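You operate a simulated robot arm through the tools that you are given. There is no shell and no other tool.

The job below is to be done with a simulated robot arm. You get a single attempt, and the scene is never put back.

TASK
Level the stand, lock it and set out two rose wedges.
Fine: the two from the work patch; bubble between the two middle lines before the red lever goes over; both wedges upright on the board; damage nothing. Set down upright: rose cake wedge.

The check looks at the end state, three seconds after you hand in, the way a careful person would. Anything else that was tipped, shoved, dropped, spilled or broken makes it a failure.

THE ROBOT
A 6-joint arm with a two-finger parallel gripper, fixed in place. Base frame: the origin is at the foot of the arm, x ahead of it, y to its left, z up; the work surface is at about z = 0.72. Units: m, rad, N and s.
With the tool pointing down near the work surface it reaches from about 0.4 to 0.9 m from the base axis. Its first joint turns from -2.007 to 2.007 rad. Payload 3.43 kg.
Tool frame: the origin (TCP) lies between the finger pads and is the grasp point; the fingertips stand 0.034 m ahead of it; z points along the fingers, y is the line along which they close. The gripper opens to 0.128 m. The fingers are 0.024 m wide and 0.012 m thick; the gripper's body (0.048 by 0.13 m) begins 0.096 m behind the TCP.
Orientation is told as [roll, pitch, yaw] about the base's x, y, z axes, in that order, counted from this pose: with the fingers straight down and closing along the base's y, the tool's x points along the base's -x, its y along +y and its z along -z.

THE INTERFACE
- The arm moves only by the tool drive_tool. Its arguments are lists of equal length, an entry for each row: "xyz": the shift along the tool's x, y, z in m, a list of three; "dr": the turn, a rotation vector about the tool's x, y, z in rad, a list of three; "jaw": the gripper command, from -1 (shut) to 1 (fully open), values between in proportion. In form: {"xyz": [[dx, dy, dz], ...], "dr": [[rx, ry, rz], ...], "jaw": [jaw, ...]}. A call has 1 to 20 rows; each row is the pose to reach, as a shift and turn from the pose commanded when the call began, along the tool's axes at that moment. Each row takes 0.2 s and may step no farther than 0.05 m and 0.15 rad from the row before; otherwise, or with a gripper value out of range, the whole call is refused. Where a pose cannot be reached the arm comes as near as it can. A force on the tool above 40 N (or 10 N above the force at the start of the call, whichever is more), or a blocked arm, ends the call early, and 0.2 s more pass. The fingers move at their own pace (about 0.108 m/s each) and stop on an object; they squeeze with about 37 N. The grip force told is the motor's: it shows also when the fingers shut on nothing. Time passes only in rows, and 0.2 s behind the last, so rows that repeat a pose let the fingers close. The reply holds the time, the measured pose of the TCP, the force on the tool along the base axes, the opening and the grip force, in the units named above and with some noise, with the torque about the TCP (base axes, N m) and any sound that the robot's microphone picked up.
- Cameras (640 x 400 px; columns grow to the right, rows downward): "scene" is fixed at [0.2192, -0.6562, 1.4874]; the picture's right is [0.82, -0.57, 0.00], its down [-0.28, -0.40, -0.87] and it looks along [0.50, 0.72, -0.49] (base axes); focal length 358 px, centre (320, 200). "wrist" rides on the gripper at [0.076, -0.011, -0.16] in the tool frame; the picture's right is [0.15, 0.99, 0.00], its down [-0.88, 0.13, -0.46] and it looks along [-0.45, 0.07, 0.89] (tool axes); focal length 234 px, centre (320, 200). There is no depth. A picture from a camera that has moved, and an enlarged one, comes with that camera's place and axes in the base frame and with its lens. The place of the scene camera against the robot may be out by one fixed shift of up to 0.012 m in any direction.
- get_image(camera): a new picture of that camera. The clock stands still meanwhile.
- raise_lower(by): slides the trunk up (or, below 0, down) by that many m; the arm rides with it, the base frame stays. It gives what a move gives, with no picture.
- close_up(camera, box): a new picture of the part [left, top, right, bottom] of that camera's present view, enlarged. The clock stands still meanwhile.
- hand_in(): hands the job in; it is judged then, once.

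Nothing tells you positions but the pictures and the camera data. Unless the task says otherwise, let go and move clear before handing in.

The tools are called after "Request:" as a command line: name --argument value ..., lists and objects as JSON in quotes. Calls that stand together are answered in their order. drive_tool: Moves the arm, as the interface text tells. Its arguments: {"type":"object","properties":{"xyz":{"type":"array","items":{"type":"array","items":{"type":"number"}}},"dr":{"type":"array","items":{"type":"array","items":{"type":"number"}}},"jaw":{"type":"array","items":{"type":"number"}}},"required":["xyz","dr","jaw"]} The other tools are called the same way: raise_lower (by) slides the trunk up or down; get_image (camera) takes a picture; close_up (camera, box) takes an enlarged picture of a part of a camera's view; hand_in () hands the job in.

At the start:

```text
time_s: 0.0
tcp_pos: [0.52, 0.0251, 1.1179]
tcp_rot: [-0.001, 0.001, 0.0]
force: [0.4, 0.3, -0.6]
moment: [0.02, 0.02, -0.01]
grip_width: 0.1282
grasp_force: 0.1
trunk travel left (down, up): [-0.55, 0.24]
```

scene: 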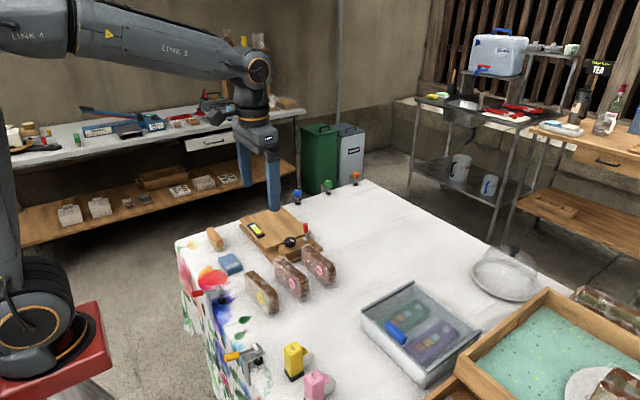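
wrist: 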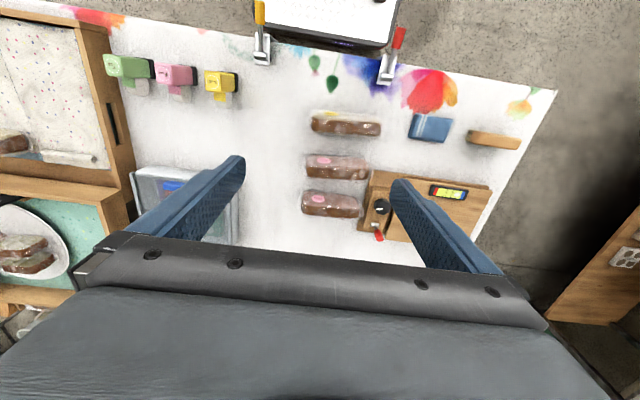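

I see a white table with a wooden stand (bubble level, black knob, red lever), three cake wedges near it (one yellow label, two pink label), and other items. I'll take enlarged pictures to find out more.

Request:
close_up --camera "scene" --box '[170, 170, 370, 330]'

Request:
close_up --camera "wrist" --box '[280, 80, 560, 260]'

Request:
close_up --camera "scene" --box '[340, 240, 640, 400]'

Request:
close_up --camera "scene" --box '[230, 200, 350, 300]'

```text
2.50 times, centred on (270, 250) of scene
camera zoom: at [0.2192, -0.6562, 1.4874], right [0.82, -0.57, 0.0], down [-0.28, -0.4, -0.87], along [0.5, 0.72, -0.49], focal length 896 px, centre (445, 75)
```

zoom: 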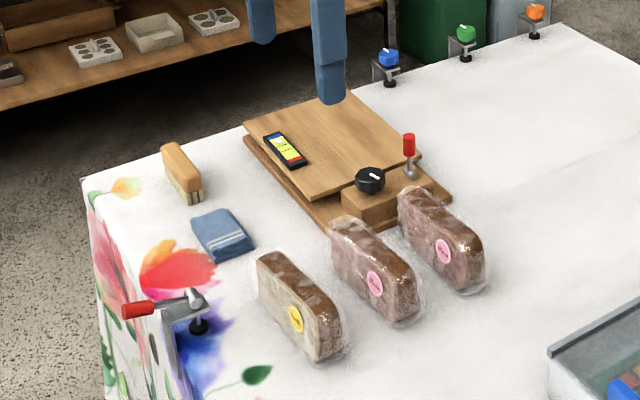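

```text
2.22 times, centred on (420, 170) of wrist
camera zoom: at [0.4432, 0.0143, 1.2772], right [-0.15, 0.99, 0.0], down [0.88, 0.13, 0.46], along [0.45, 0.07, -0.89], focal length 520 px, centre (98, 267)
```

zoom: 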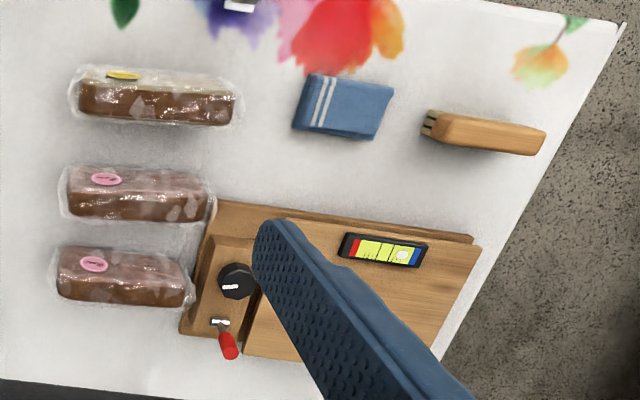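

```text
2.13 times, centred on (490, 320) of scene
camera zoom: at [0.2192, -0.6562, 1.4874], right [0.82, -0.57, 0.0], down [-0.28, -0.4, -0.87], along [0.5, 0.72, -0.49], focal length 765 px, centre (-43, -56)
```

zoom: 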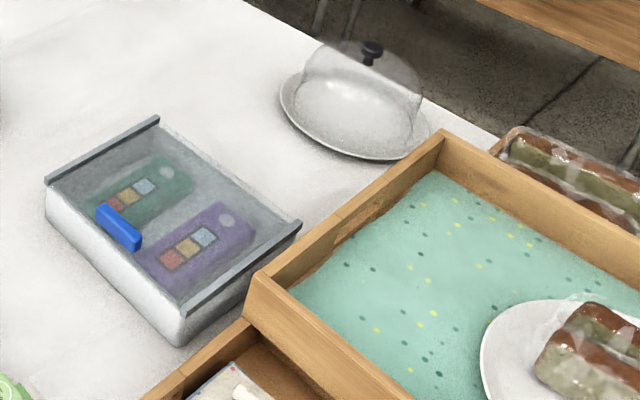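

```text
4.00 times, centred on (290, 250) of scene
camera zoom: at [0.2192, -0.6562, 1.4874], right [0.82, -0.57, 0.0], down [-0.28, -0.4, -0.87], along [0.5, 0.72, -0.49], focal length 1434 px, centre (440, 0)
```

zoom: 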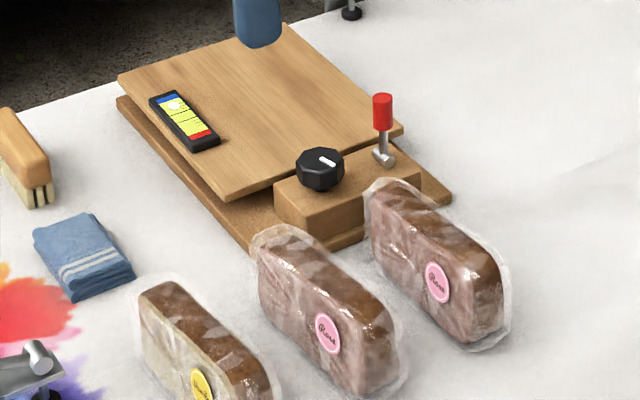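

The stand lies at about x 0.62–0.79, y 0.17–0.47, with the knob near (0.69, 0.205) and the red lever near (0.75, 0.205). The two rose wedges lie beside it at lower y. I'll move above the stand for a better look at the vial, knob and lever.

Request:
drive_tool --xyz '[[-0.004, 0.032, 0.015], [-0.008, 0.064, 0.03], [-0.012, 0.096, 0.045], [-0.016, 0.128, 0.06], [-0.02, 0.16, 0.075], [-0.024, 0.192, 0.09], [-0.028, 0.224, 0.105], [-0.03, 0.255, 0.118]]' --dr '[[0, 0, 0], [0, 0, 0], [0, 0, 0], [0, 0, 0], [0, 0, 0], [0, 0, 0], [0, 0, 0], [0, 0, 0]]' --jaw '[1, 1, 1, 1, 1, 1, 1, 1]'

Request:
get_image --camera "wrist"

Request:
get_image --camera "scene"

```text
time_s: 1.8
tcp_pos: [0.5485, 0.2799, 1.0003]
tcp_rot: [-0.001, 0.0, -0.001]
force: [0.3, 0.0, -0.2]
moment: [0.02, -0.01, 0.03]
grip_width: 0.1278
grasp_force: 0.0
trunk travel left (down, up): [-0.55, 0.24]
```

```text
taken
camera wrist: at [0.4723, 0.2689, 1.1593], right [-0.15, 0.99, 0.0], down [0.88, 0.13, 0.46], along [0.45, 0.07, -0.89], focal length 234 px, centre (320, 200)
```

wrist: 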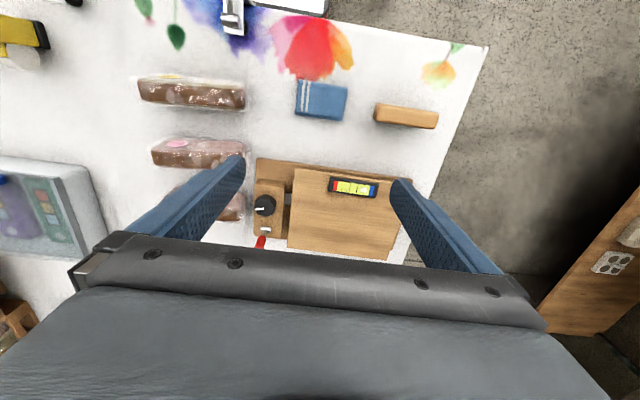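

```text
taken
```

scene: 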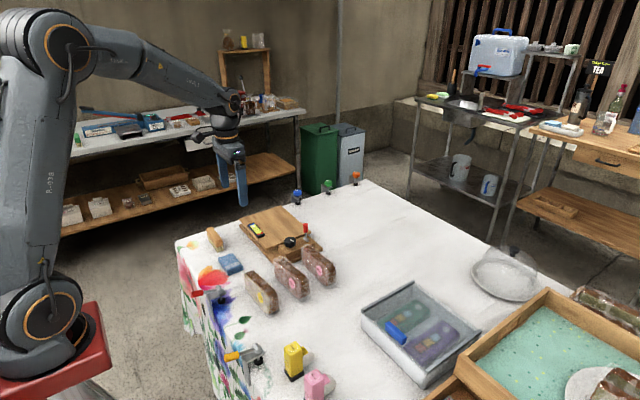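

Request:
close_up --camera "wrist" --box '[236, 150, 436, 275]'

Request:
close_up --camera "wrist" --box '[320, 165, 384, 205]'

Request:
close_up --camera "scene" --box '[234, 200, 330, 260]'

Request:
close_up --camera "scene" --box '[275, 215, 323, 260]'

```text
3.20 times, centred on (336, 212) of wrist
camera zoom: at [0.4723, 0.2689, 1.1593], right [-0.15, 0.99, 0.0], down [0.88, 0.13, 0.46], along [0.45, 0.07, -0.89], focal length 749 px, centre (269, 160)
```

zoom: 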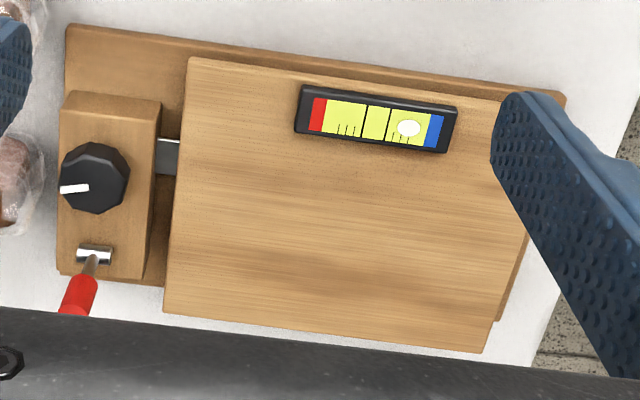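

```text
10.00 times, centred on (352, 185) of wrist
camera zoom: at [0.4723, 0.2689, 1.1593], right [-0.15, 0.99, 0.0], down [0.88, 0.13, 0.46], along [0.45, 0.07, -0.89], focal length 2342 px, centre (0, 350)
```

zoom: 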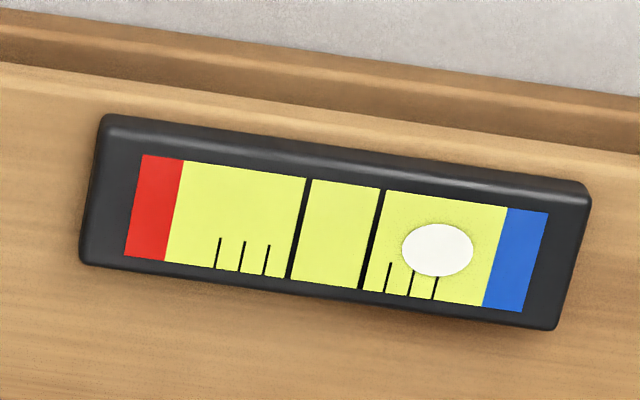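

```text
6.67 times, centred on (282, 230) of scene
camera zoom: at [0.2192, -0.6562, 1.4874], right [0.82, -0.57, 0.0], down [-0.28, -0.4, -0.87], along [0.5, 0.72, -0.49], focal length 2390 px, centre (573, 0)
```

zoom: 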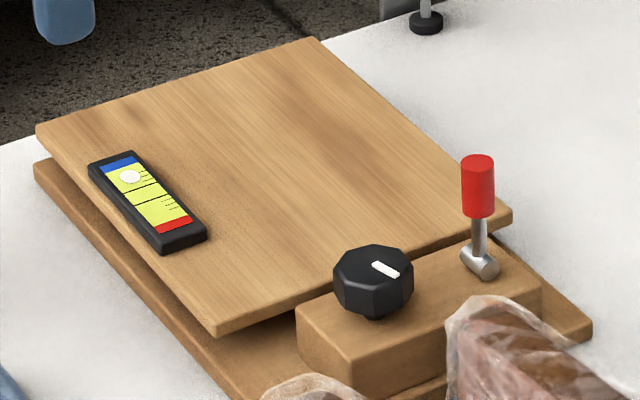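

```text
8.89 times, centred on (299, 238) of scene
camera zoom: at [0.2192, -0.6562, 1.4874], right [0.82, -0.57, 0.0], down [-0.28, -0.4, -0.87], along [0.5, 0.72, -0.49], focal length 3187 px, centre (507, -133)
```

zoom: 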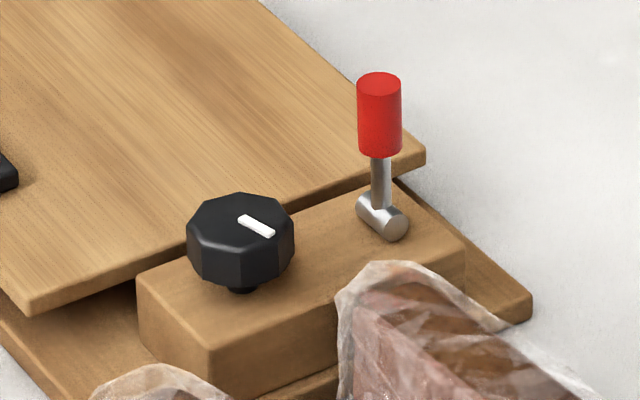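

The vial's bubble sits toward the blue (+y) end; the board tilts about an axis along x. The lever swings about a y-axis pivot and stands roughly upright. I'll turn the tool by 90° above the knob so that the fingers close along x, with the camera looking along +y.

Request:
drive_tool --xyz '[[-0.0129, -0.0068, 0.002], [-0.0257, -0.0136, 0.004], [-0.0386, -0.0205, 0.006], [-0.0515, -0.0273, 0.008], [-0.0643, -0.0341, 0.01], [-0.0772, -0.0409, 0.012], [-0.09, -0.0477, 0.014], [-0.1029, -0.0545, 0.016], [-0.1158, -0.0614, 0.018], [-0.1286, -0.0682, 0.02], [-0.1415, -0.075, 0.02]]' --dr '[[0, 0, -0.1428], [0, 0, -0.2856], [0, 0, -0.4284], [0, 0, -0.5712], [0, 0, -0.714], [0, 0, -0.8568], [0, 0, -0.9996], [0, 0, -1.1424], [0, 0, -1.2852], [0, 0, -1.428], [0, 0, -1.5708]]' --jaw '[1, 1, 1, 1, 1, 1, 1, 1, 1, 1, 1]'

Request:
get_image --camera "wrist"

```text
time_s: 4.2
tcp_pos: [0.6905, 0.2044, 0.9807]
tcp_rot: [0.0, 0.0, 1.573]
force: [-0.4, 0.2, 0.4]
moment: [0.0, 0.0, 0.0]
grip_width: 0.128
grasp_force: 0.0
trunk travel left (down, up): [-0.55, 0.24]
```

```text
taken
camera wrist: at [0.7014, 0.1296, 1.139], right [-0.99, -0.15, 0.0], down [-0.13, 0.88, 0.46], along [-0.07, 0.45, -0.89], focal length 234 px, centre (320, 200)
```

wrist: 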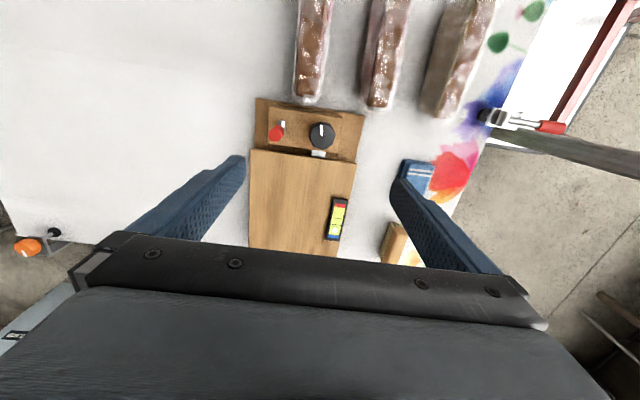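

The tool is above the knob, and knob, lever, vial and wedge ends all show in this view. I'll enlarge it to measure them.

Request:
close_up --camera "wrist" --box '[240, 80, 400, 180]'

Request:
close_up --camera "wrist" --box '[270, 0, 494, 140]'

Request:
close_up --camera "wrist" --box '[240, 140, 416, 250]'

```text
4.00 times, centred on (320, 130) of wrist
camera zoom: at [0.7014, 0.1296, 1.139], right [-0.99, -0.15, 0.0], down [-0.13, 0.88, 0.46], along [-0.07, 0.45, -0.89], focal length 937 px, centre (320, 480)
```

zoom: 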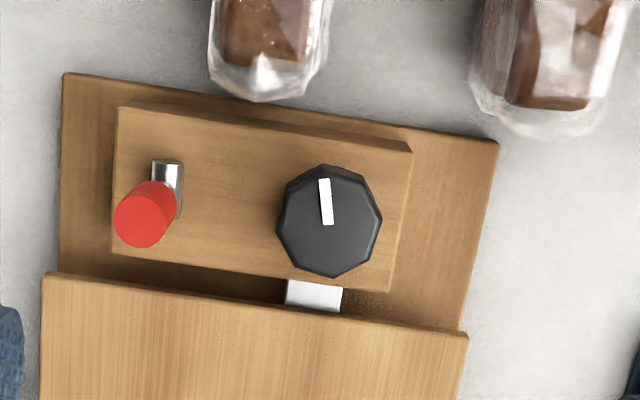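

```text
2.86 times, centred on (382, 70) of wrist
camera zoom: at [0.7014, 0.1296, 1.139], right [-0.99, -0.15, 0.0], down [-0.13, 0.88, 0.46], along [-0.07, 0.45, -0.89], focal length 669 px, centre (143, 571)
```

zoom: 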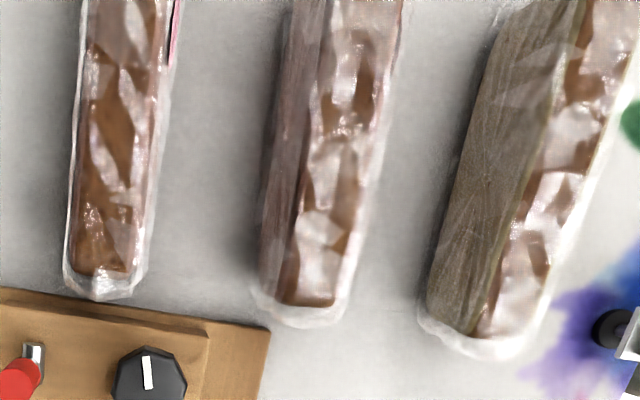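

```text
3.64 times, centred on (328, 195) of wrist
camera zoom: at [0.7014, 0.1296, 1.139], right [-0.99, -0.15, 0.0], down [-0.13, 0.88, 0.46], along [-0.07, 0.45, -0.89], focal length 852 px, centre (291, 218)
```

zoom: 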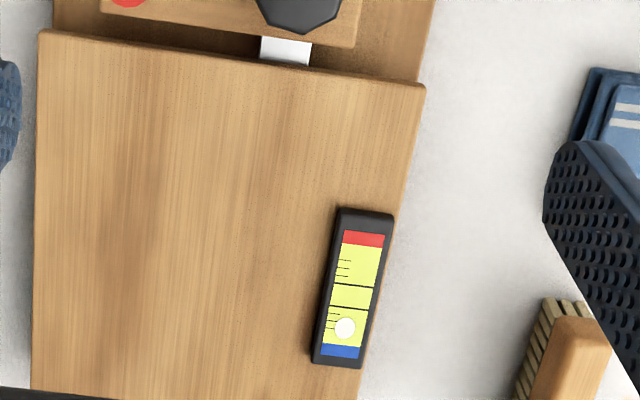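

Knob centre is about (0.686, 0.201) with its top near z 0.785; the octagon's flats fit a yaw of about 80.5°. I'll narrow the jaws while still high (to stay clear of the lever), turn to match the flats and go part of the way down.

Request:
drive_tool --xyz '[[0.0017, 0.002, 0.0], [0.0034, 0.0045, 0.0], [0.0034, 0.0045, 0.0], [0.0034, 0.0045, 0.03], [0.0034, 0.0045, 0.06], [0.0034, 0.0045, 0.09], [0.0034, 0.0045, 0.115]]' --dr '[[0, 0, 0.08], [0, 0, 0.166], [0, 0, 0.166], [0, 0, 0.166], [0, 0, 0.166], [0, 0, 0.166], [0, 0, 0.166]]' --jaw '[-0.125, -0.125, -0.125, -0.125, -0.125, -0.125, -0.125]'

Request:
get_image --camera "wrist"

Request:
close_up --camera "wrist" --box '[240, 110, 400, 210]'

Request:
close_up --camera "scene" --box '[234, 180, 346, 250]'

```text
time_s: 5.8
tcp_pos: [0.6872, 0.203, 0.8654]
tcp_rot: [0.0, 0.001, 1.405]
force: [-0.7, -0.3, 0.0]
moment: [0.05, 0.03, 0.04]
grip_width: 0.0561
grasp_force: 0.0
trunk travel left (down, up): [-0.55, 0.24]
```

```text
taken
camera wrist: at [0.685, 0.1256, 1.0243], right [-1.0, 0.02, 0.0], down [0.02, 0.89, 0.46], along [0.01, 0.46, -0.89], focal length 234 px, centre (320, 200)
```

wrist: 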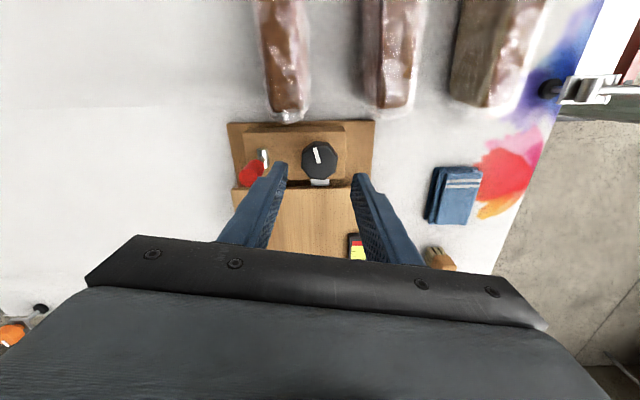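

```text
4.00 times, centred on (320, 160) of wrist
camera zoom: at [0.685, 0.1256, 1.0243], right [-1.0, 0.02, 0.0], down [0.02, 0.89, 0.46], along [0.01, 0.46, -0.89], focal length 937 px, centre (320, 360)
```

zoom: 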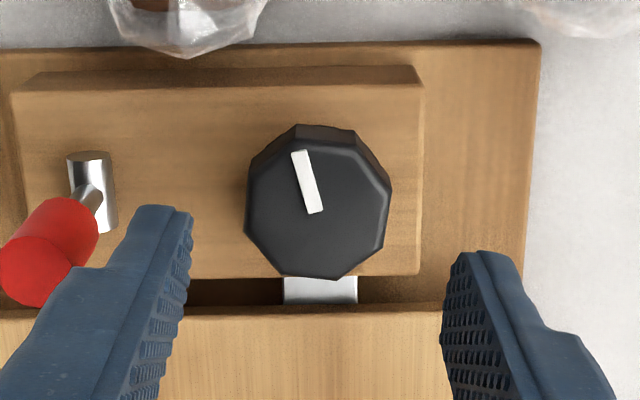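

```text
5.71 times, centred on (290, 215) of scene
camera zoom: at [0.2192, -0.6562, 1.4874], right [0.82, -0.57, 0.0], down [-0.28, -0.4, -0.87], along [0.5, 0.72, -0.49], focal length 2048 px, centre (491, 114)
```

zoom: 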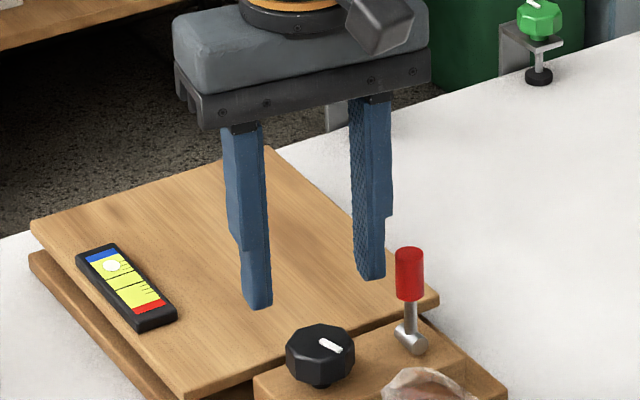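

The fingers straddle the knob with matching orientation, and the knob is directly beneath the TCP. I'll descend to about z 0.805 (fingertips just above the block) without closing yet.

Request:
drive_tool --xyz '[[0, 0, 0.02], [0, 0, 0.04], [0, 0, 0.052], [0, 0, 0.058], [0, 0, 0.06]]' --dr '[[0, 0, 0], [0, 0, 0], [0, 0, 0], [0, 0, 0], [0, 0, 0]]' --jaw '[-0.125, -0.125, -0.125, -0.125, -0.125]'

Request:
close_up --camera "wrist" --box '[240, 130, 400, 230]'

Request:
close_up --camera "scene" --box '[258, 200, 338, 250]'

```text
time_s: 7.0
tcp_pos: [0.6869, 0.2029, 0.8052]
tcp_rot: [-0.002, -0.001, 1.404]
force: [-0.5, -0.1, -0.2]
moment: [0.0, -0.02, -0.02]
grip_width: 0.0561
grasp_force: 0.0
trunk travel left (down, up): [-0.55, 0.24]
```

```text
4.00 times, centred on (320, 180) of wrist
camera zoom: at [0.6846, 0.1259, 0.9641], right [-1.0, 0.02, 0.0], down [0.02, 0.89, 0.46], along [0.01, 0.46, -0.89], focal length 937 px, centre (320, 280)
```

zoom: 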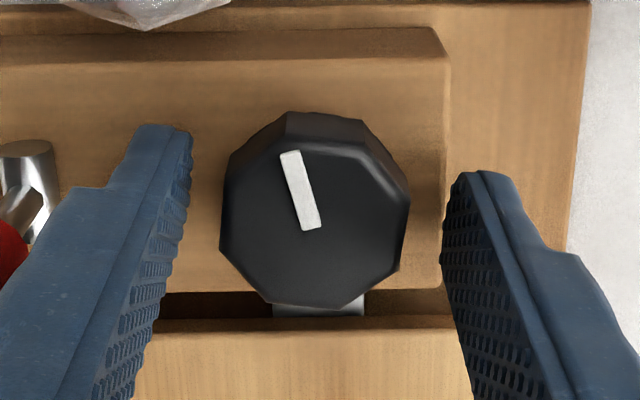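

```text
8.00 times, centred on (298, 225) of scene
camera zoom: at [0.2192, -0.6562, 1.4874], right [0.82, -0.57, 0.0], down [-0.28, -0.4, -0.87], along [0.5, 0.72, -0.49], focal length 2868 px, centre (496, 0)
```

zoom: 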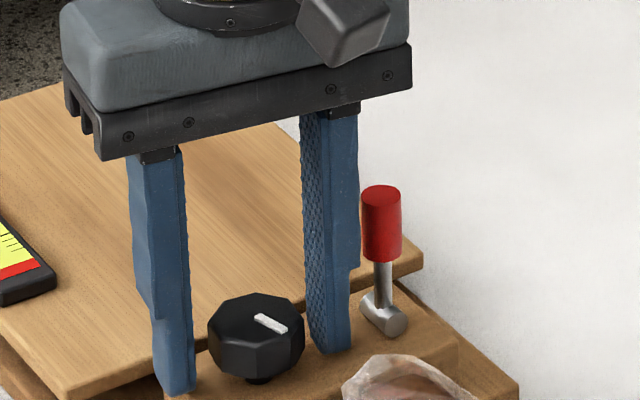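

Fingers are on both sides of the knob with clear space to the lever. I'll close on the knob and check the grip.

Request:
drive_tool --xyz '[[0, 0, 0], [0, 0, 0], [0, 0, 0]]' --dr '[[0, 0, 0], [0, 0, 0], [0, 0, 0]]' --jaw '[-0.35, -0.5, -0.6]'

Request:
close_up --camera "wrist" --box '[240, 130, 400, 230]'

Request:
get_image --camera "wrist"

Request:
close_up --camera "scene" --box '[234, 200, 330, 260]'

```text
time_s: 7.8
tcp_pos: [0.6874, 0.2028, 0.8051]
tcp_rot: [-0.001, 0.0, 1.404]
force: [11.1, -0.5, -3.9]
moment: [0.31, -0.62, -0.03]
grip_width: 0.0374
grasp_force: 44.9
trunk travel left (down, up): [-0.55, 0.24]
```

```text
4.00 times, centred on (320, 180) of wrist
camera zoom: at [0.6857, 0.1256, 0.9643], right [-1.0, 0.02, 0.0], down [0.02, 0.89, 0.46], along [0.01, 0.46, -0.89], focal length 937 px, centre (320, 280)
```

zoom: 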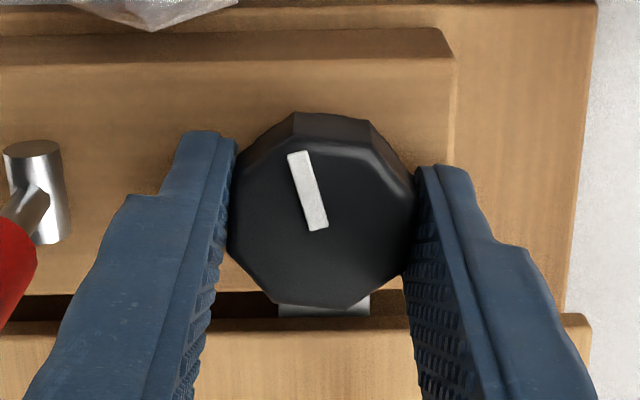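

```text
taken
camera wrist: at [0.6857, 0.1256, 0.9643], right [-1.0, 0.02, 0.0], down [0.02, 0.89, 0.46], along [0.01, 0.46, -0.89], focal length 234 px, centre (320, 200)
```

wrist: 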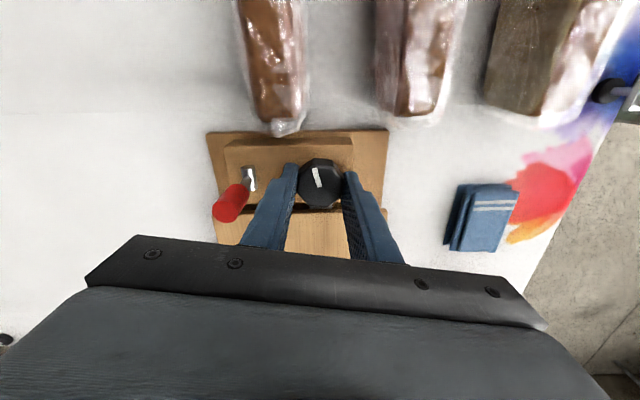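

```text
6.67 times, centred on (282, 230) of scene
camera zoom: at [0.2192, -0.6562, 1.4874], right [0.82, -0.57, 0.0], down [-0.28, -0.4, -0.87], along [0.5, 0.72, -0.49], focal length 2390 px, centre (573, 0)
```

zoom: 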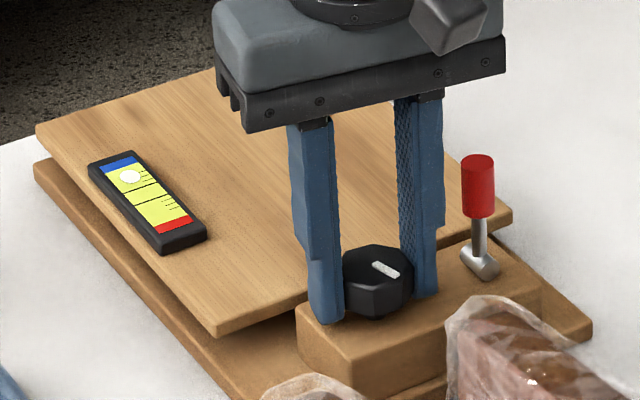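

The knob is gripped (width 0.0374 m) with a small side force. I'll relieve it by 1–2 mm and turn the knob a little to see which way the bubble goes.

Request:
drive_tool --xyz '[[0, -0.001, 0], [0, -0.0015, 0], [0, -0.0015, 0], [0, -0.0015, 0], [0, -0.0015, 0]]' --dr '[[0, 0, 0], [0, 0, 0.1], [0, 0, 0.2], [0, 0, 0.3], [0, 0, 0.3]]' --jaw '[-0.6, -0.6, -0.6, -0.6, -0.6]'

Request:
close_up --camera "scene" --box '[234, 200, 330, 260]'

Request:
close_up --camera "wrist" --box '[240, 130, 400, 230]'

```text
time_s: 9.0
tcp_pos: [0.6886, 0.2016, 0.8055]
tcp_rot: [0.0, 0.001, 1.105]
force: [10.8, 2.2, 3.1]
moment: [-0.24, -0.04, 0.01]
grip_width: 0.0371
grasp_force: 45.2
trunk travel left (down, up): [-0.55, 0.24]
```

```text
6.67 times, centred on (282, 230) of scene
camera zoom: at [0.2192, -0.6562, 1.4874], right [0.82, -0.57, 0.0], down [-0.28, -0.4, -0.87], along [0.5, 0.72, -0.49], focal length 2390 px, centre (573, 0)
```

zoom: 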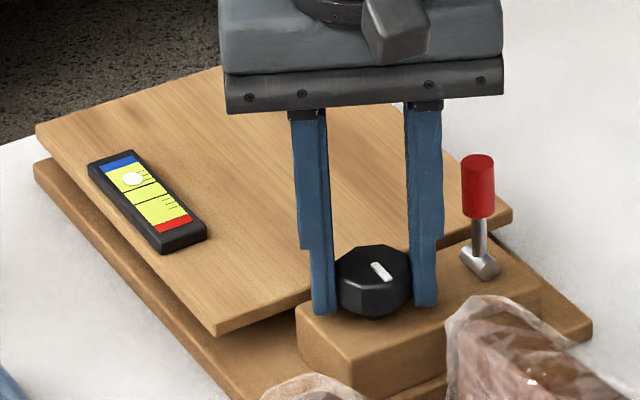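

```text
4.00 times, centred on (320, 180) of wrist
camera zoom: at [0.6637, 0.1295, 0.9643], right [-0.95, 0.31, 0.0], down [0.28, 0.84, 0.46], along [0.14, 0.43, -0.89], focal length 937 px, centre (320, 280)
```

zoom: 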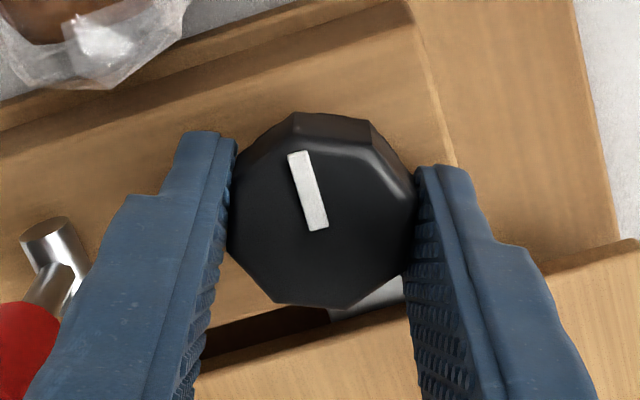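

The knob turned 0.3 rad clockwise and the bubble seems to have shifted slightly toward the middle. I'll zoom in on the vial.

Request:
close_up --camera "scene" --box '[244, 218, 268, 242]'

```text
16.00 times, centred on (256, 230) of scene
camera zoom: at [0.2192, -0.6562, 1.4874], right [0.82, -0.57, 0.0], down [-0.28, -0.4, -0.87], along [0.5, 0.72, -0.49], focal length 5736 px, centre (1344, -280)
```

zoom: 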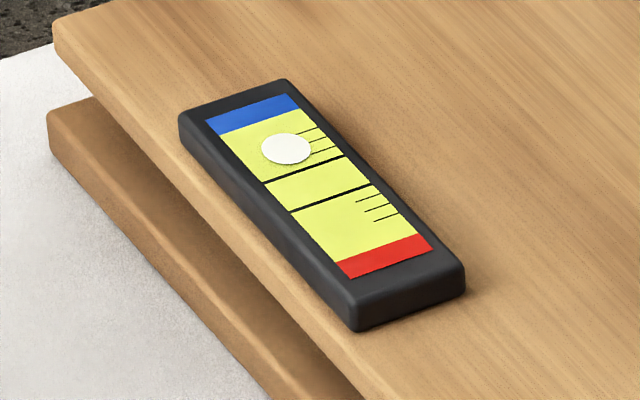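

Clockwise is the right direction: the bubble moved about 1/5 of the way toward the middle. I'll open slightly, turn the gripper back 45° to the next pair of flats, and regrip.

Request:
drive_tool --xyz '[[0, 0, 0], [0, 0, 0], [0, 0, 0], [0, 0, 0], [0, 0, 0], [0, 0, 0], [0, 0, 0], [0, 0, 0]]' --dr '[[0, 0, 0], [0, 0, 0], [0, 0, -0.14], [0, 0, -0.28], [0, 0, -0.42], [0, 0, -0.56], [0, 0, -0.7], [0, 0, -0.785]]' --jaw '[-0.25, -0.25, -0.25, -0.25, -0.25, -0.25, -0.25, -0.25]'

Request:
close_up --camera "wrist" --box '[240, 130, 400, 230]'

Request:
close_up --camera "scene" --box '[244, 218, 268, 242]'

Request:
close_up --camera "scene" --box '[234, 200, 330, 260]'

```text
time_s: 10.8
tcp_pos: [0.6876, 0.2022, 0.8051]
tcp_rot: [0.001, 0.0, 1.893]
force: [-0.6, 0.2, 0.3]
moment: [-0.05, 0.01, 0.0]
grip_width: 0.0479
grasp_force: 0.0
trunk travel left (down, up): [-0.55, 0.24]
```

```text
4.00 times, centred on (320, 180) of wrist
camera zoom: at [0.722, 0.1336, 0.9641], right [-0.89, -0.45, 0.0], down [-0.4, 0.79, 0.46], along [-0.21, 0.41, -0.89], focal length 937 px, centre (320, 280)
```

zoom: 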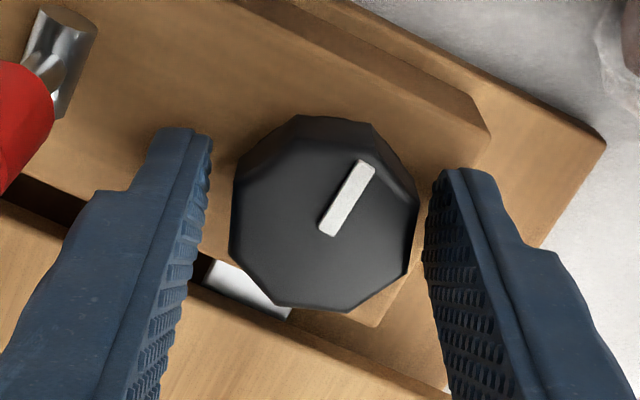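

```text
16.00 times, centred on (256, 230) of scene
camera zoom: at [0.2192, -0.6562, 1.4874], right [0.82, -0.57, 0.0], down [-0.28, -0.4, -0.87], along [0.5, 0.72, -0.49], focal length 5736 px, centre (1344, -280)
```

zoom: 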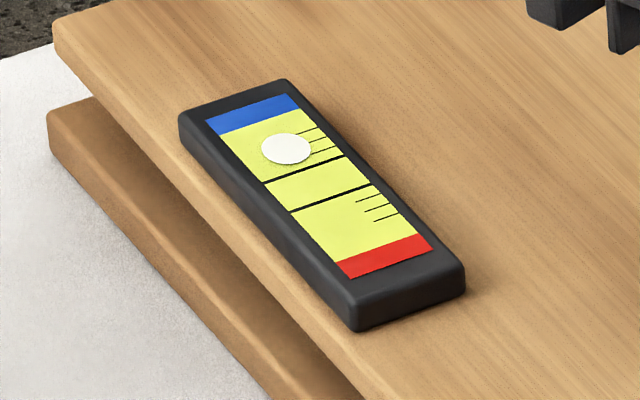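

```text
6.67 times, centred on (282, 230) of scene
camera zoom: at [0.2192, -0.6562, 1.4874], right [0.82, -0.57, 0.0], down [-0.28, -0.4, -0.87], along [0.5, 0.72, -0.49], focal length 2390 px, centre (573, 0)
```

zoom: 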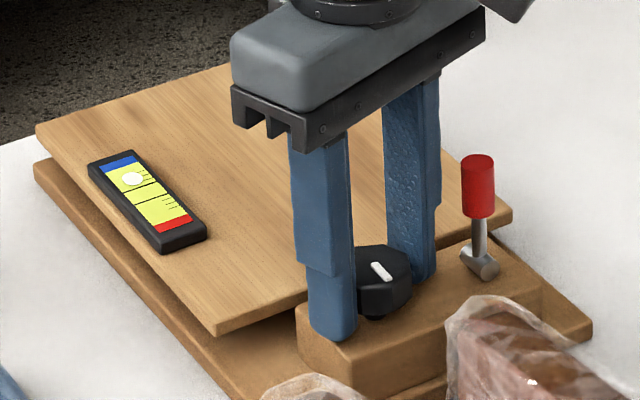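

The knob and bubble stayed put while regripping. I'll close again and turn another ~0.78 rad clockwise.

Request:
drive_tool --xyz '[[0, 0.001, 0], [0, 0.001, 0], [0, 0.001, 0], [0, 0.001, 0], [0, 0.001, 0], [0, 0.001, 0], [0, 0.001, 0], [0, 0.001, 0], [0, 0.001, 0], [0, 0.001, 0]]' --dr '[[0, 0, 0], [0, 0, 0], [0, 0, 0], [0, 0, 0.13], [0, 0, 0.26], [0, 0, 0.39], [0, 0, 0.52], [0, 0, 0.65], [0, 0, 0.78], [0, 0, 0.78]]' --jaw '[-0.4, -0.6, -0.6, -0.6, -0.6, -0.6, -0.6, -0.6, -0.6, -0.6]'

Request:
close_up --camera "scene" --box '[244, 218, 268, 242]'

Request:
close_up --camera "wrist" --box '[240, 130, 400, 230]'

Request:
close_up --camera "scene" --box '[234, 200, 330, 260]'

```text
time_s: 13.0
tcp_pos: [0.6887, 0.2015, 0.8056]
tcp_rot: [0.0, 0.0, 1.108]
force: [17.2, 6.3, -4.6]
moment: [0.18, -0.55, 0.03]
grip_width: 0.0373
grasp_force: 45.2
trunk travel left (down, up): [-0.55, 0.24]
```

```text
16.00 times, centred on (256, 230) of scene
camera zoom: at [0.2192, -0.6562, 1.4874], right [0.82, -0.57, 0.0], down [-0.28, -0.4, -0.87], along [0.5, 0.72, -0.49], focal length 5736 px, centre (1344, -280)
```

zoom: 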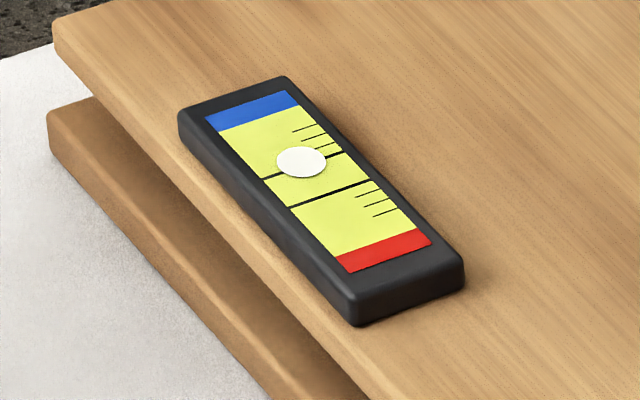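

```text
4.00 times, centred on (320, 180) of wrist
camera zoom: at [0.6637, 0.1288, 0.964], right [-0.95, 0.31, 0.0], down [0.28, 0.85, 0.46], along [0.14, 0.43, -0.89], focal length 937 px, centre (320, 280)
```

zoom: 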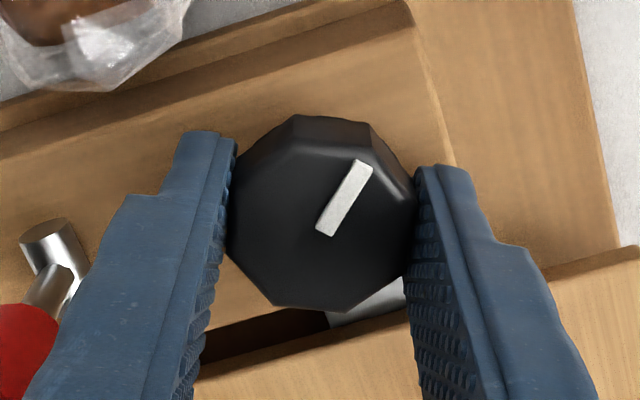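

```text
6.67 times, centred on (282, 230) of scene
camera zoom: at [0.2192, -0.6562, 1.4874], right [0.82, -0.57, 0.0], down [-0.28, -0.4, -0.87], along [0.5, 0.72, -0.49], focal length 2390 px, centre (573, 0)
```

zoom: 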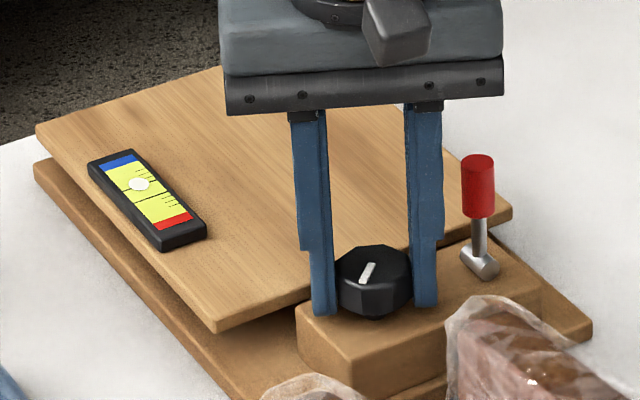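

The bubble is now on the first middle line, about two thirds of the way. Another regrip and ~0.8–1.0 rad more are needed.

Request:
drive_tool --xyz '[[0, 0, 0], [0, 0, 0], [0, 0, 0], [0, 0, 0], [0, 0, 0], [0, 0, 0], [0, 0, 0], [0, 0, 0]]' --dr '[[0, 0, 0], [0, 0, 0], [0, 0, -0.14], [0, 0, -0.28], [0, 0, -0.42], [0, 0, -0.56], [0, 0, -0.7], [0, 0, -0.785]]' --jaw '[-0.25, -0.25, -0.25, -0.25, -0.25, -0.25, -0.25, -0.25]'

Request:
close_up --camera "scene" --box '[244, 218, 268, 242]'

Request:
close_up --camera "wrist" --box '[240, 130, 400, 230]'

```text
time_s: 14.8
tcp_pos: [0.6869, 0.2019, 0.8051]
tcp_rot: [-0.001, 0.001, 1.898]
force: [-0.3, -0.5, -0.7]
moment: [0.0, -0.01, -0.04]
grip_width: 0.0478
grasp_force: 0.1
trunk travel left (down, up): [-0.55, 0.24]
```

```text
16.00 times, centred on (256, 230) of scene
camera zoom: at [0.2192, -0.6562, 1.4874], right [0.82, -0.57, 0.0], down [-0.28, -0.4, -0.87], along [0.5, 0.72, -0.49], focal length 5736 px, centre (1344, -280)
```

zoom: 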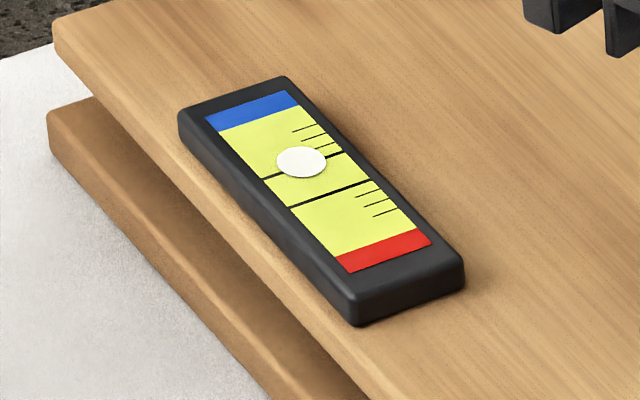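

```text
4.00 times, centred on (320, 180) of wrist
camera zoom: at [0.7213, 0.1334, 0.9639], right [-0.89, -0.46, 0.0], down [-0.41, 0.79, 0.46], along [-0.21, 0.41, -0.89], focal length 937 px, centre (320, 280)
```

zoom: 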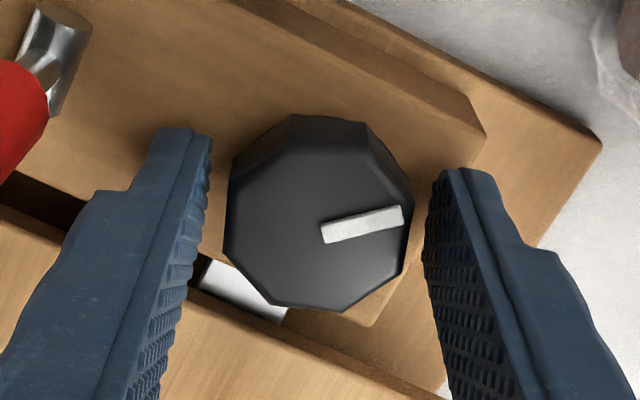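

The bubble is steady. I'll regrip and turn another 0.78 rad.

Request:
drive_tool --xyz '[[0, 0.0, 0], [0, 0.0, 0], [0, 0.0, 0], [0, 0.0, 0], [0, 0.0, 0], [0, 0.0, 0], [0, 0.0, 0], [0, 0.0, 0], [0, 0.0, 0], [0, 0.0, 0]]' --dr '[[0, 0, 0], [0, 0, 0], [0, 0, 0], [0, 0, 0.13], [0, 0, 0.26], [0, 0, 0.39], [0, 0, 0.52], [0, 0, 0.65], [0, 0, 0.78], [0, 0, 0.78]]' --jaw '[-0.4, -0.6, -0.6, -0.6, -0.6, -0.6, -0.6, -0.6, -0.6, -0.6]'

Request:
close_up --camera "scene" --box '[244, 218, 268, 242]'

Request:
close_up --camera "wrist" --box '[240, 130, 400, 230]'

```text
time_s: 17.0
tcp_pos: [0.6883, 0.2019, 0.805]
tcp_rot: [-0.001, 0.0, 1.113]
force: [15.6, 4.5, -3.0]
moment: [-0.2, -0.26, 0.02]
grip_width: 0.0373
grasp_force: 44.6
trunk travel left (down, up): [-0.55, 0.24]
```

```text
16.00 times, centred on (256, 230) of scene
camera zoom: at [0.2192, -0.6562, 1.4874], right [0.82, -0.57, 0.0], down [-0.28, -0.4, -0.87], along [0.5, 0.72, -0.49], focal length 5736 px, centre (1344, -280)
```

zoom: 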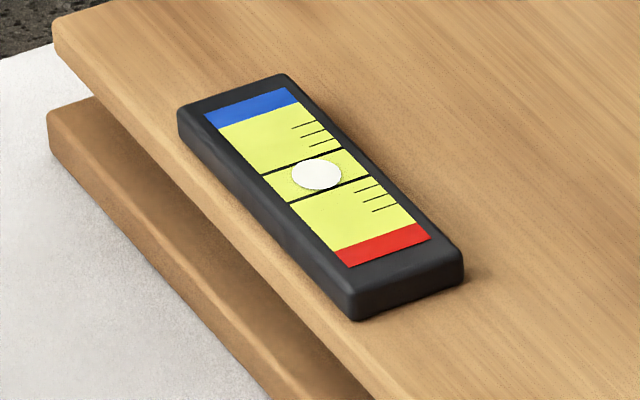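

```text
4.00 times, centred on (320, 180) of wrist
camera zoom: at [0.6641, 0.1288, 0.9639], right [-0.95, 0.31, 0.0], down [0.27, 0.85, 0.46], along [0.14, 0.43, -0.89], focal length 937 px, centre (320, 280)
```

zoom: 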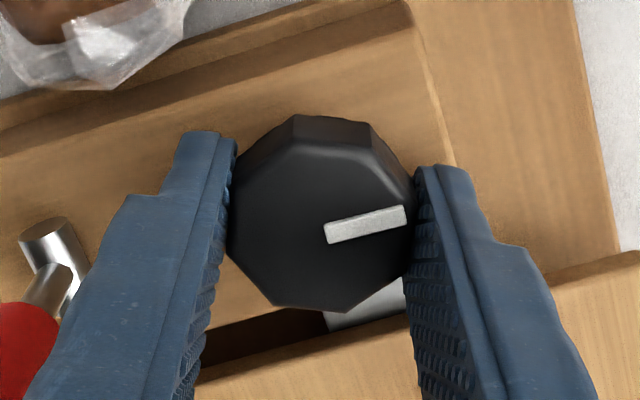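

The bubble now sits between the two middle lines. I'll release the knob, rise, and check the vial from above before touching the lever.

Request:
drive_tool --xyz '[[0, 0, 0], [0, 0, 0], [0, 0, -0.03], [0, 0, -0.07], [0, 0, -0.11], [0, 0, -0.15], [0, 0, -0.17], [0, 0, -0.17]]' --dr '[[0, 0, 0], [0, 0, 0], [0, 0, 0], [0, 0, 0], [0, 0, -0.1], [0, 0, -0.2], [0, 0, -0.33], [0, 0, -0.46]]' --jaw '[-0.25, -0.25, -0.25, -0.25, -0.25, -0.25, -0.25, -0.25]'

Request:
get_image --camera "wrist"

Request:
close_up --camera "scene" --box '[244, 218, 268, 242]'

```text
time_s: 18.8
tcp_pos: [0.6879, 0.2027, 0.9762]
tcp_rot: [-0.001, 0.0, 1.577]
force: [0.3, 1.1, -0.4]
moment: [-0.02, 0.01, -0.03]
grip_width: 0.0479
grasp_force: 0.1
trunk travel left (down, up): [-0.55, 0.24]
```

```text
taken
camera wrist: at [0.6991, 0.1266, 1.1346], right [-0.99, -0.15, 0.0], down [-0.14, 0.88, 0.46], along [-0.07, 0.45, -0.89], focal length 234 px, centre (320, 200)
```

wrist: 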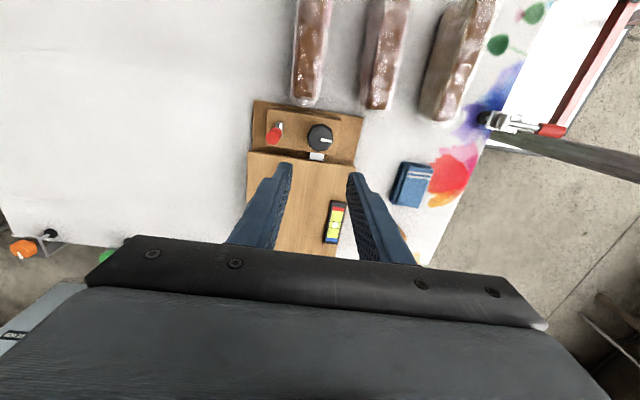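

```text
16.00 times, centred on (256, 230) of scene
camera zoom: at [0.2192, -0.6562, 1.4874], right [0.82, -0.57, 0.0], down [-0.28, -0.4, -0.87], along [0.5, 0.72, -0.49], focal length 5736 px, centre (1344, -280)
```

zoom: 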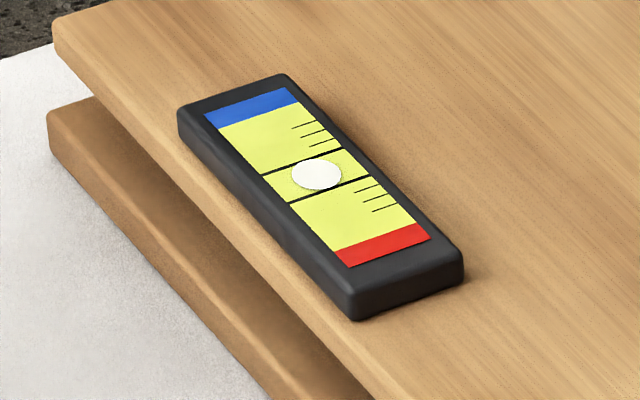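

Request:
close_up --camera "wrist" --box '[313, 195, 361, 248]'

Request:
close_up --camera "wrist" --box '[240, 90, 368, 170]'

Request:
close_up --camera "scene" --box '[285, 210, 325, 250]'

```text
7.55 times, centred on (337, 222) of wrist
camera zoom: at [0.6991, 0.1266, 1.1346], right [-0.99, -0.15, 0.0], down [-0.14, 0.88, 0.46], along [-0.07, 0.45, -0.89], focal length 1767 px, centre (192, 38)
```

zoom: 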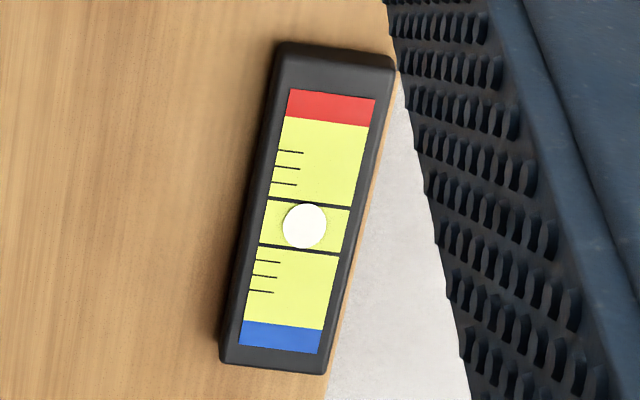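

```text
5.00 times, centred on (304, 130) of wrist
camera zoom: at [0.6991, 0.1266, 1.1346], right [-0.99, -0.15, 0.0], down [-0.14, 0.88, 0.46], along [-0.07, 0.45, -0.89], focal length 1171 px, centre (400, 550)
```

zoom: 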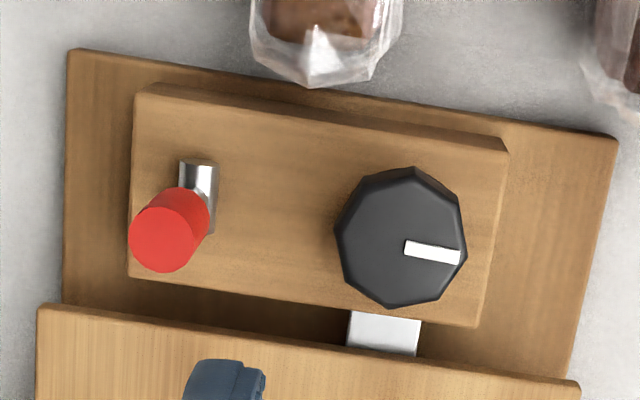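

```text
10.00 times, centred on (305, 230) of scene
camera zoom: at [0.2192, -0.6562, 1.4874], right [0.82, -0.57, 0.0], down [-0.28, -0.4, -0.87], along [0.5, 0.72, -0.49], focal length 3585 px, centre (470, -100)
```

zoom: 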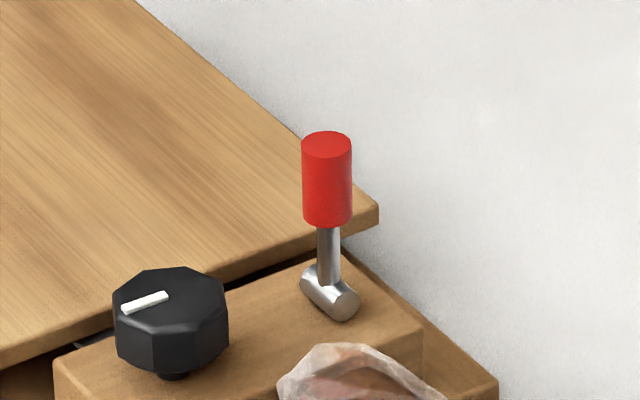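

From above too, the bubble is centred between the middle lines. Next is the lever: upright at (0.748, 0.200), top near z 0.84, hinging about y; −x is blocked by the knob, so it should go over toward +x. I'll shut the jaws and lower them between knob and lever, above the knob's top.

Request:
drive_tool --xyz '[[0.001, -0.004, 0.0], [0.002, -0.008, 0.0], [0.0025, -0.012, 0.03], [0.0025, -0.012, 0.07], [0.0025, -0.012, 0.1], [0.0025, -0.012, 0.125], [0.0025, -0.012, 0.138], [0.0025, -0.012, 0.14]]' --dr '[[0, 0, 0], [0, 0, 0], [0, 0, 0], [0, 0, 0], [0, 0, 0], [0, 0, 0], [0, 0, 0], [0, 0, 0]]' --jaw '[-1, -1, -1, -1, -1, -1, -1, -1]'

Request:
get_image --camera "wrist"

Request:
close_up --camera "scene" --box '[258, 200, 338, 250]'

```text
time_s: 20.6
tcp_pos: [0.6996, 0.1996, 0.8342]
tcp_rot: [0.0, 0.001, 1.573]
force: [0.5, 0.5, -0.3]
moment: [0.01, -0.01, 0.01]
grip_width: 0.0
grasp_force: 32.6
trunk travel left (down, up): [-0.55, 0.24]
```

```text
taken
camera wrist: at [0.71, 0.1232, 0.9941], right [-0.99, -0.15, 0.0], down [-0.13, 0.88, 0.46], along [-0.07, 0.45, -0.89], focal length 234 px, centre (320, 200)
```

wrist: 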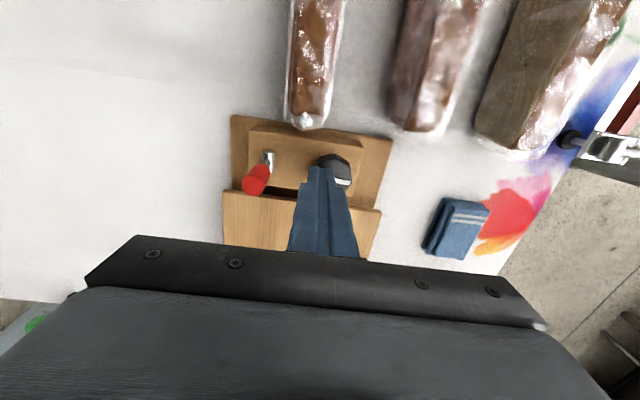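

```text
8.00 times, centred on (298, 225) of scene
camera zoom: at [0.2192, -0.6562, 1.4874], right [0.82, -0.57, 0.0], down [-0.28, -0.4, -0.87], along [0.5, 0.72, -0.49], focal length 2868 px, centre (496, 0)
```

zoom: 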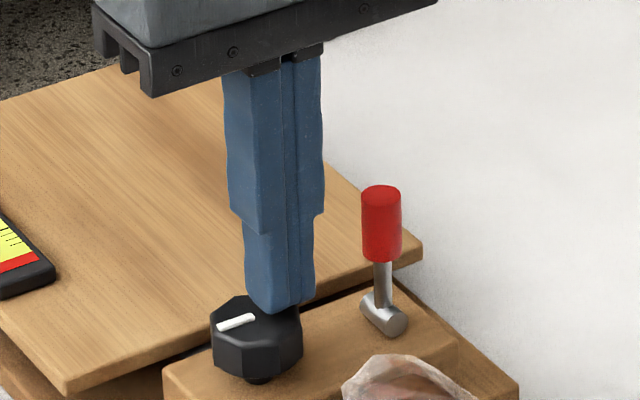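

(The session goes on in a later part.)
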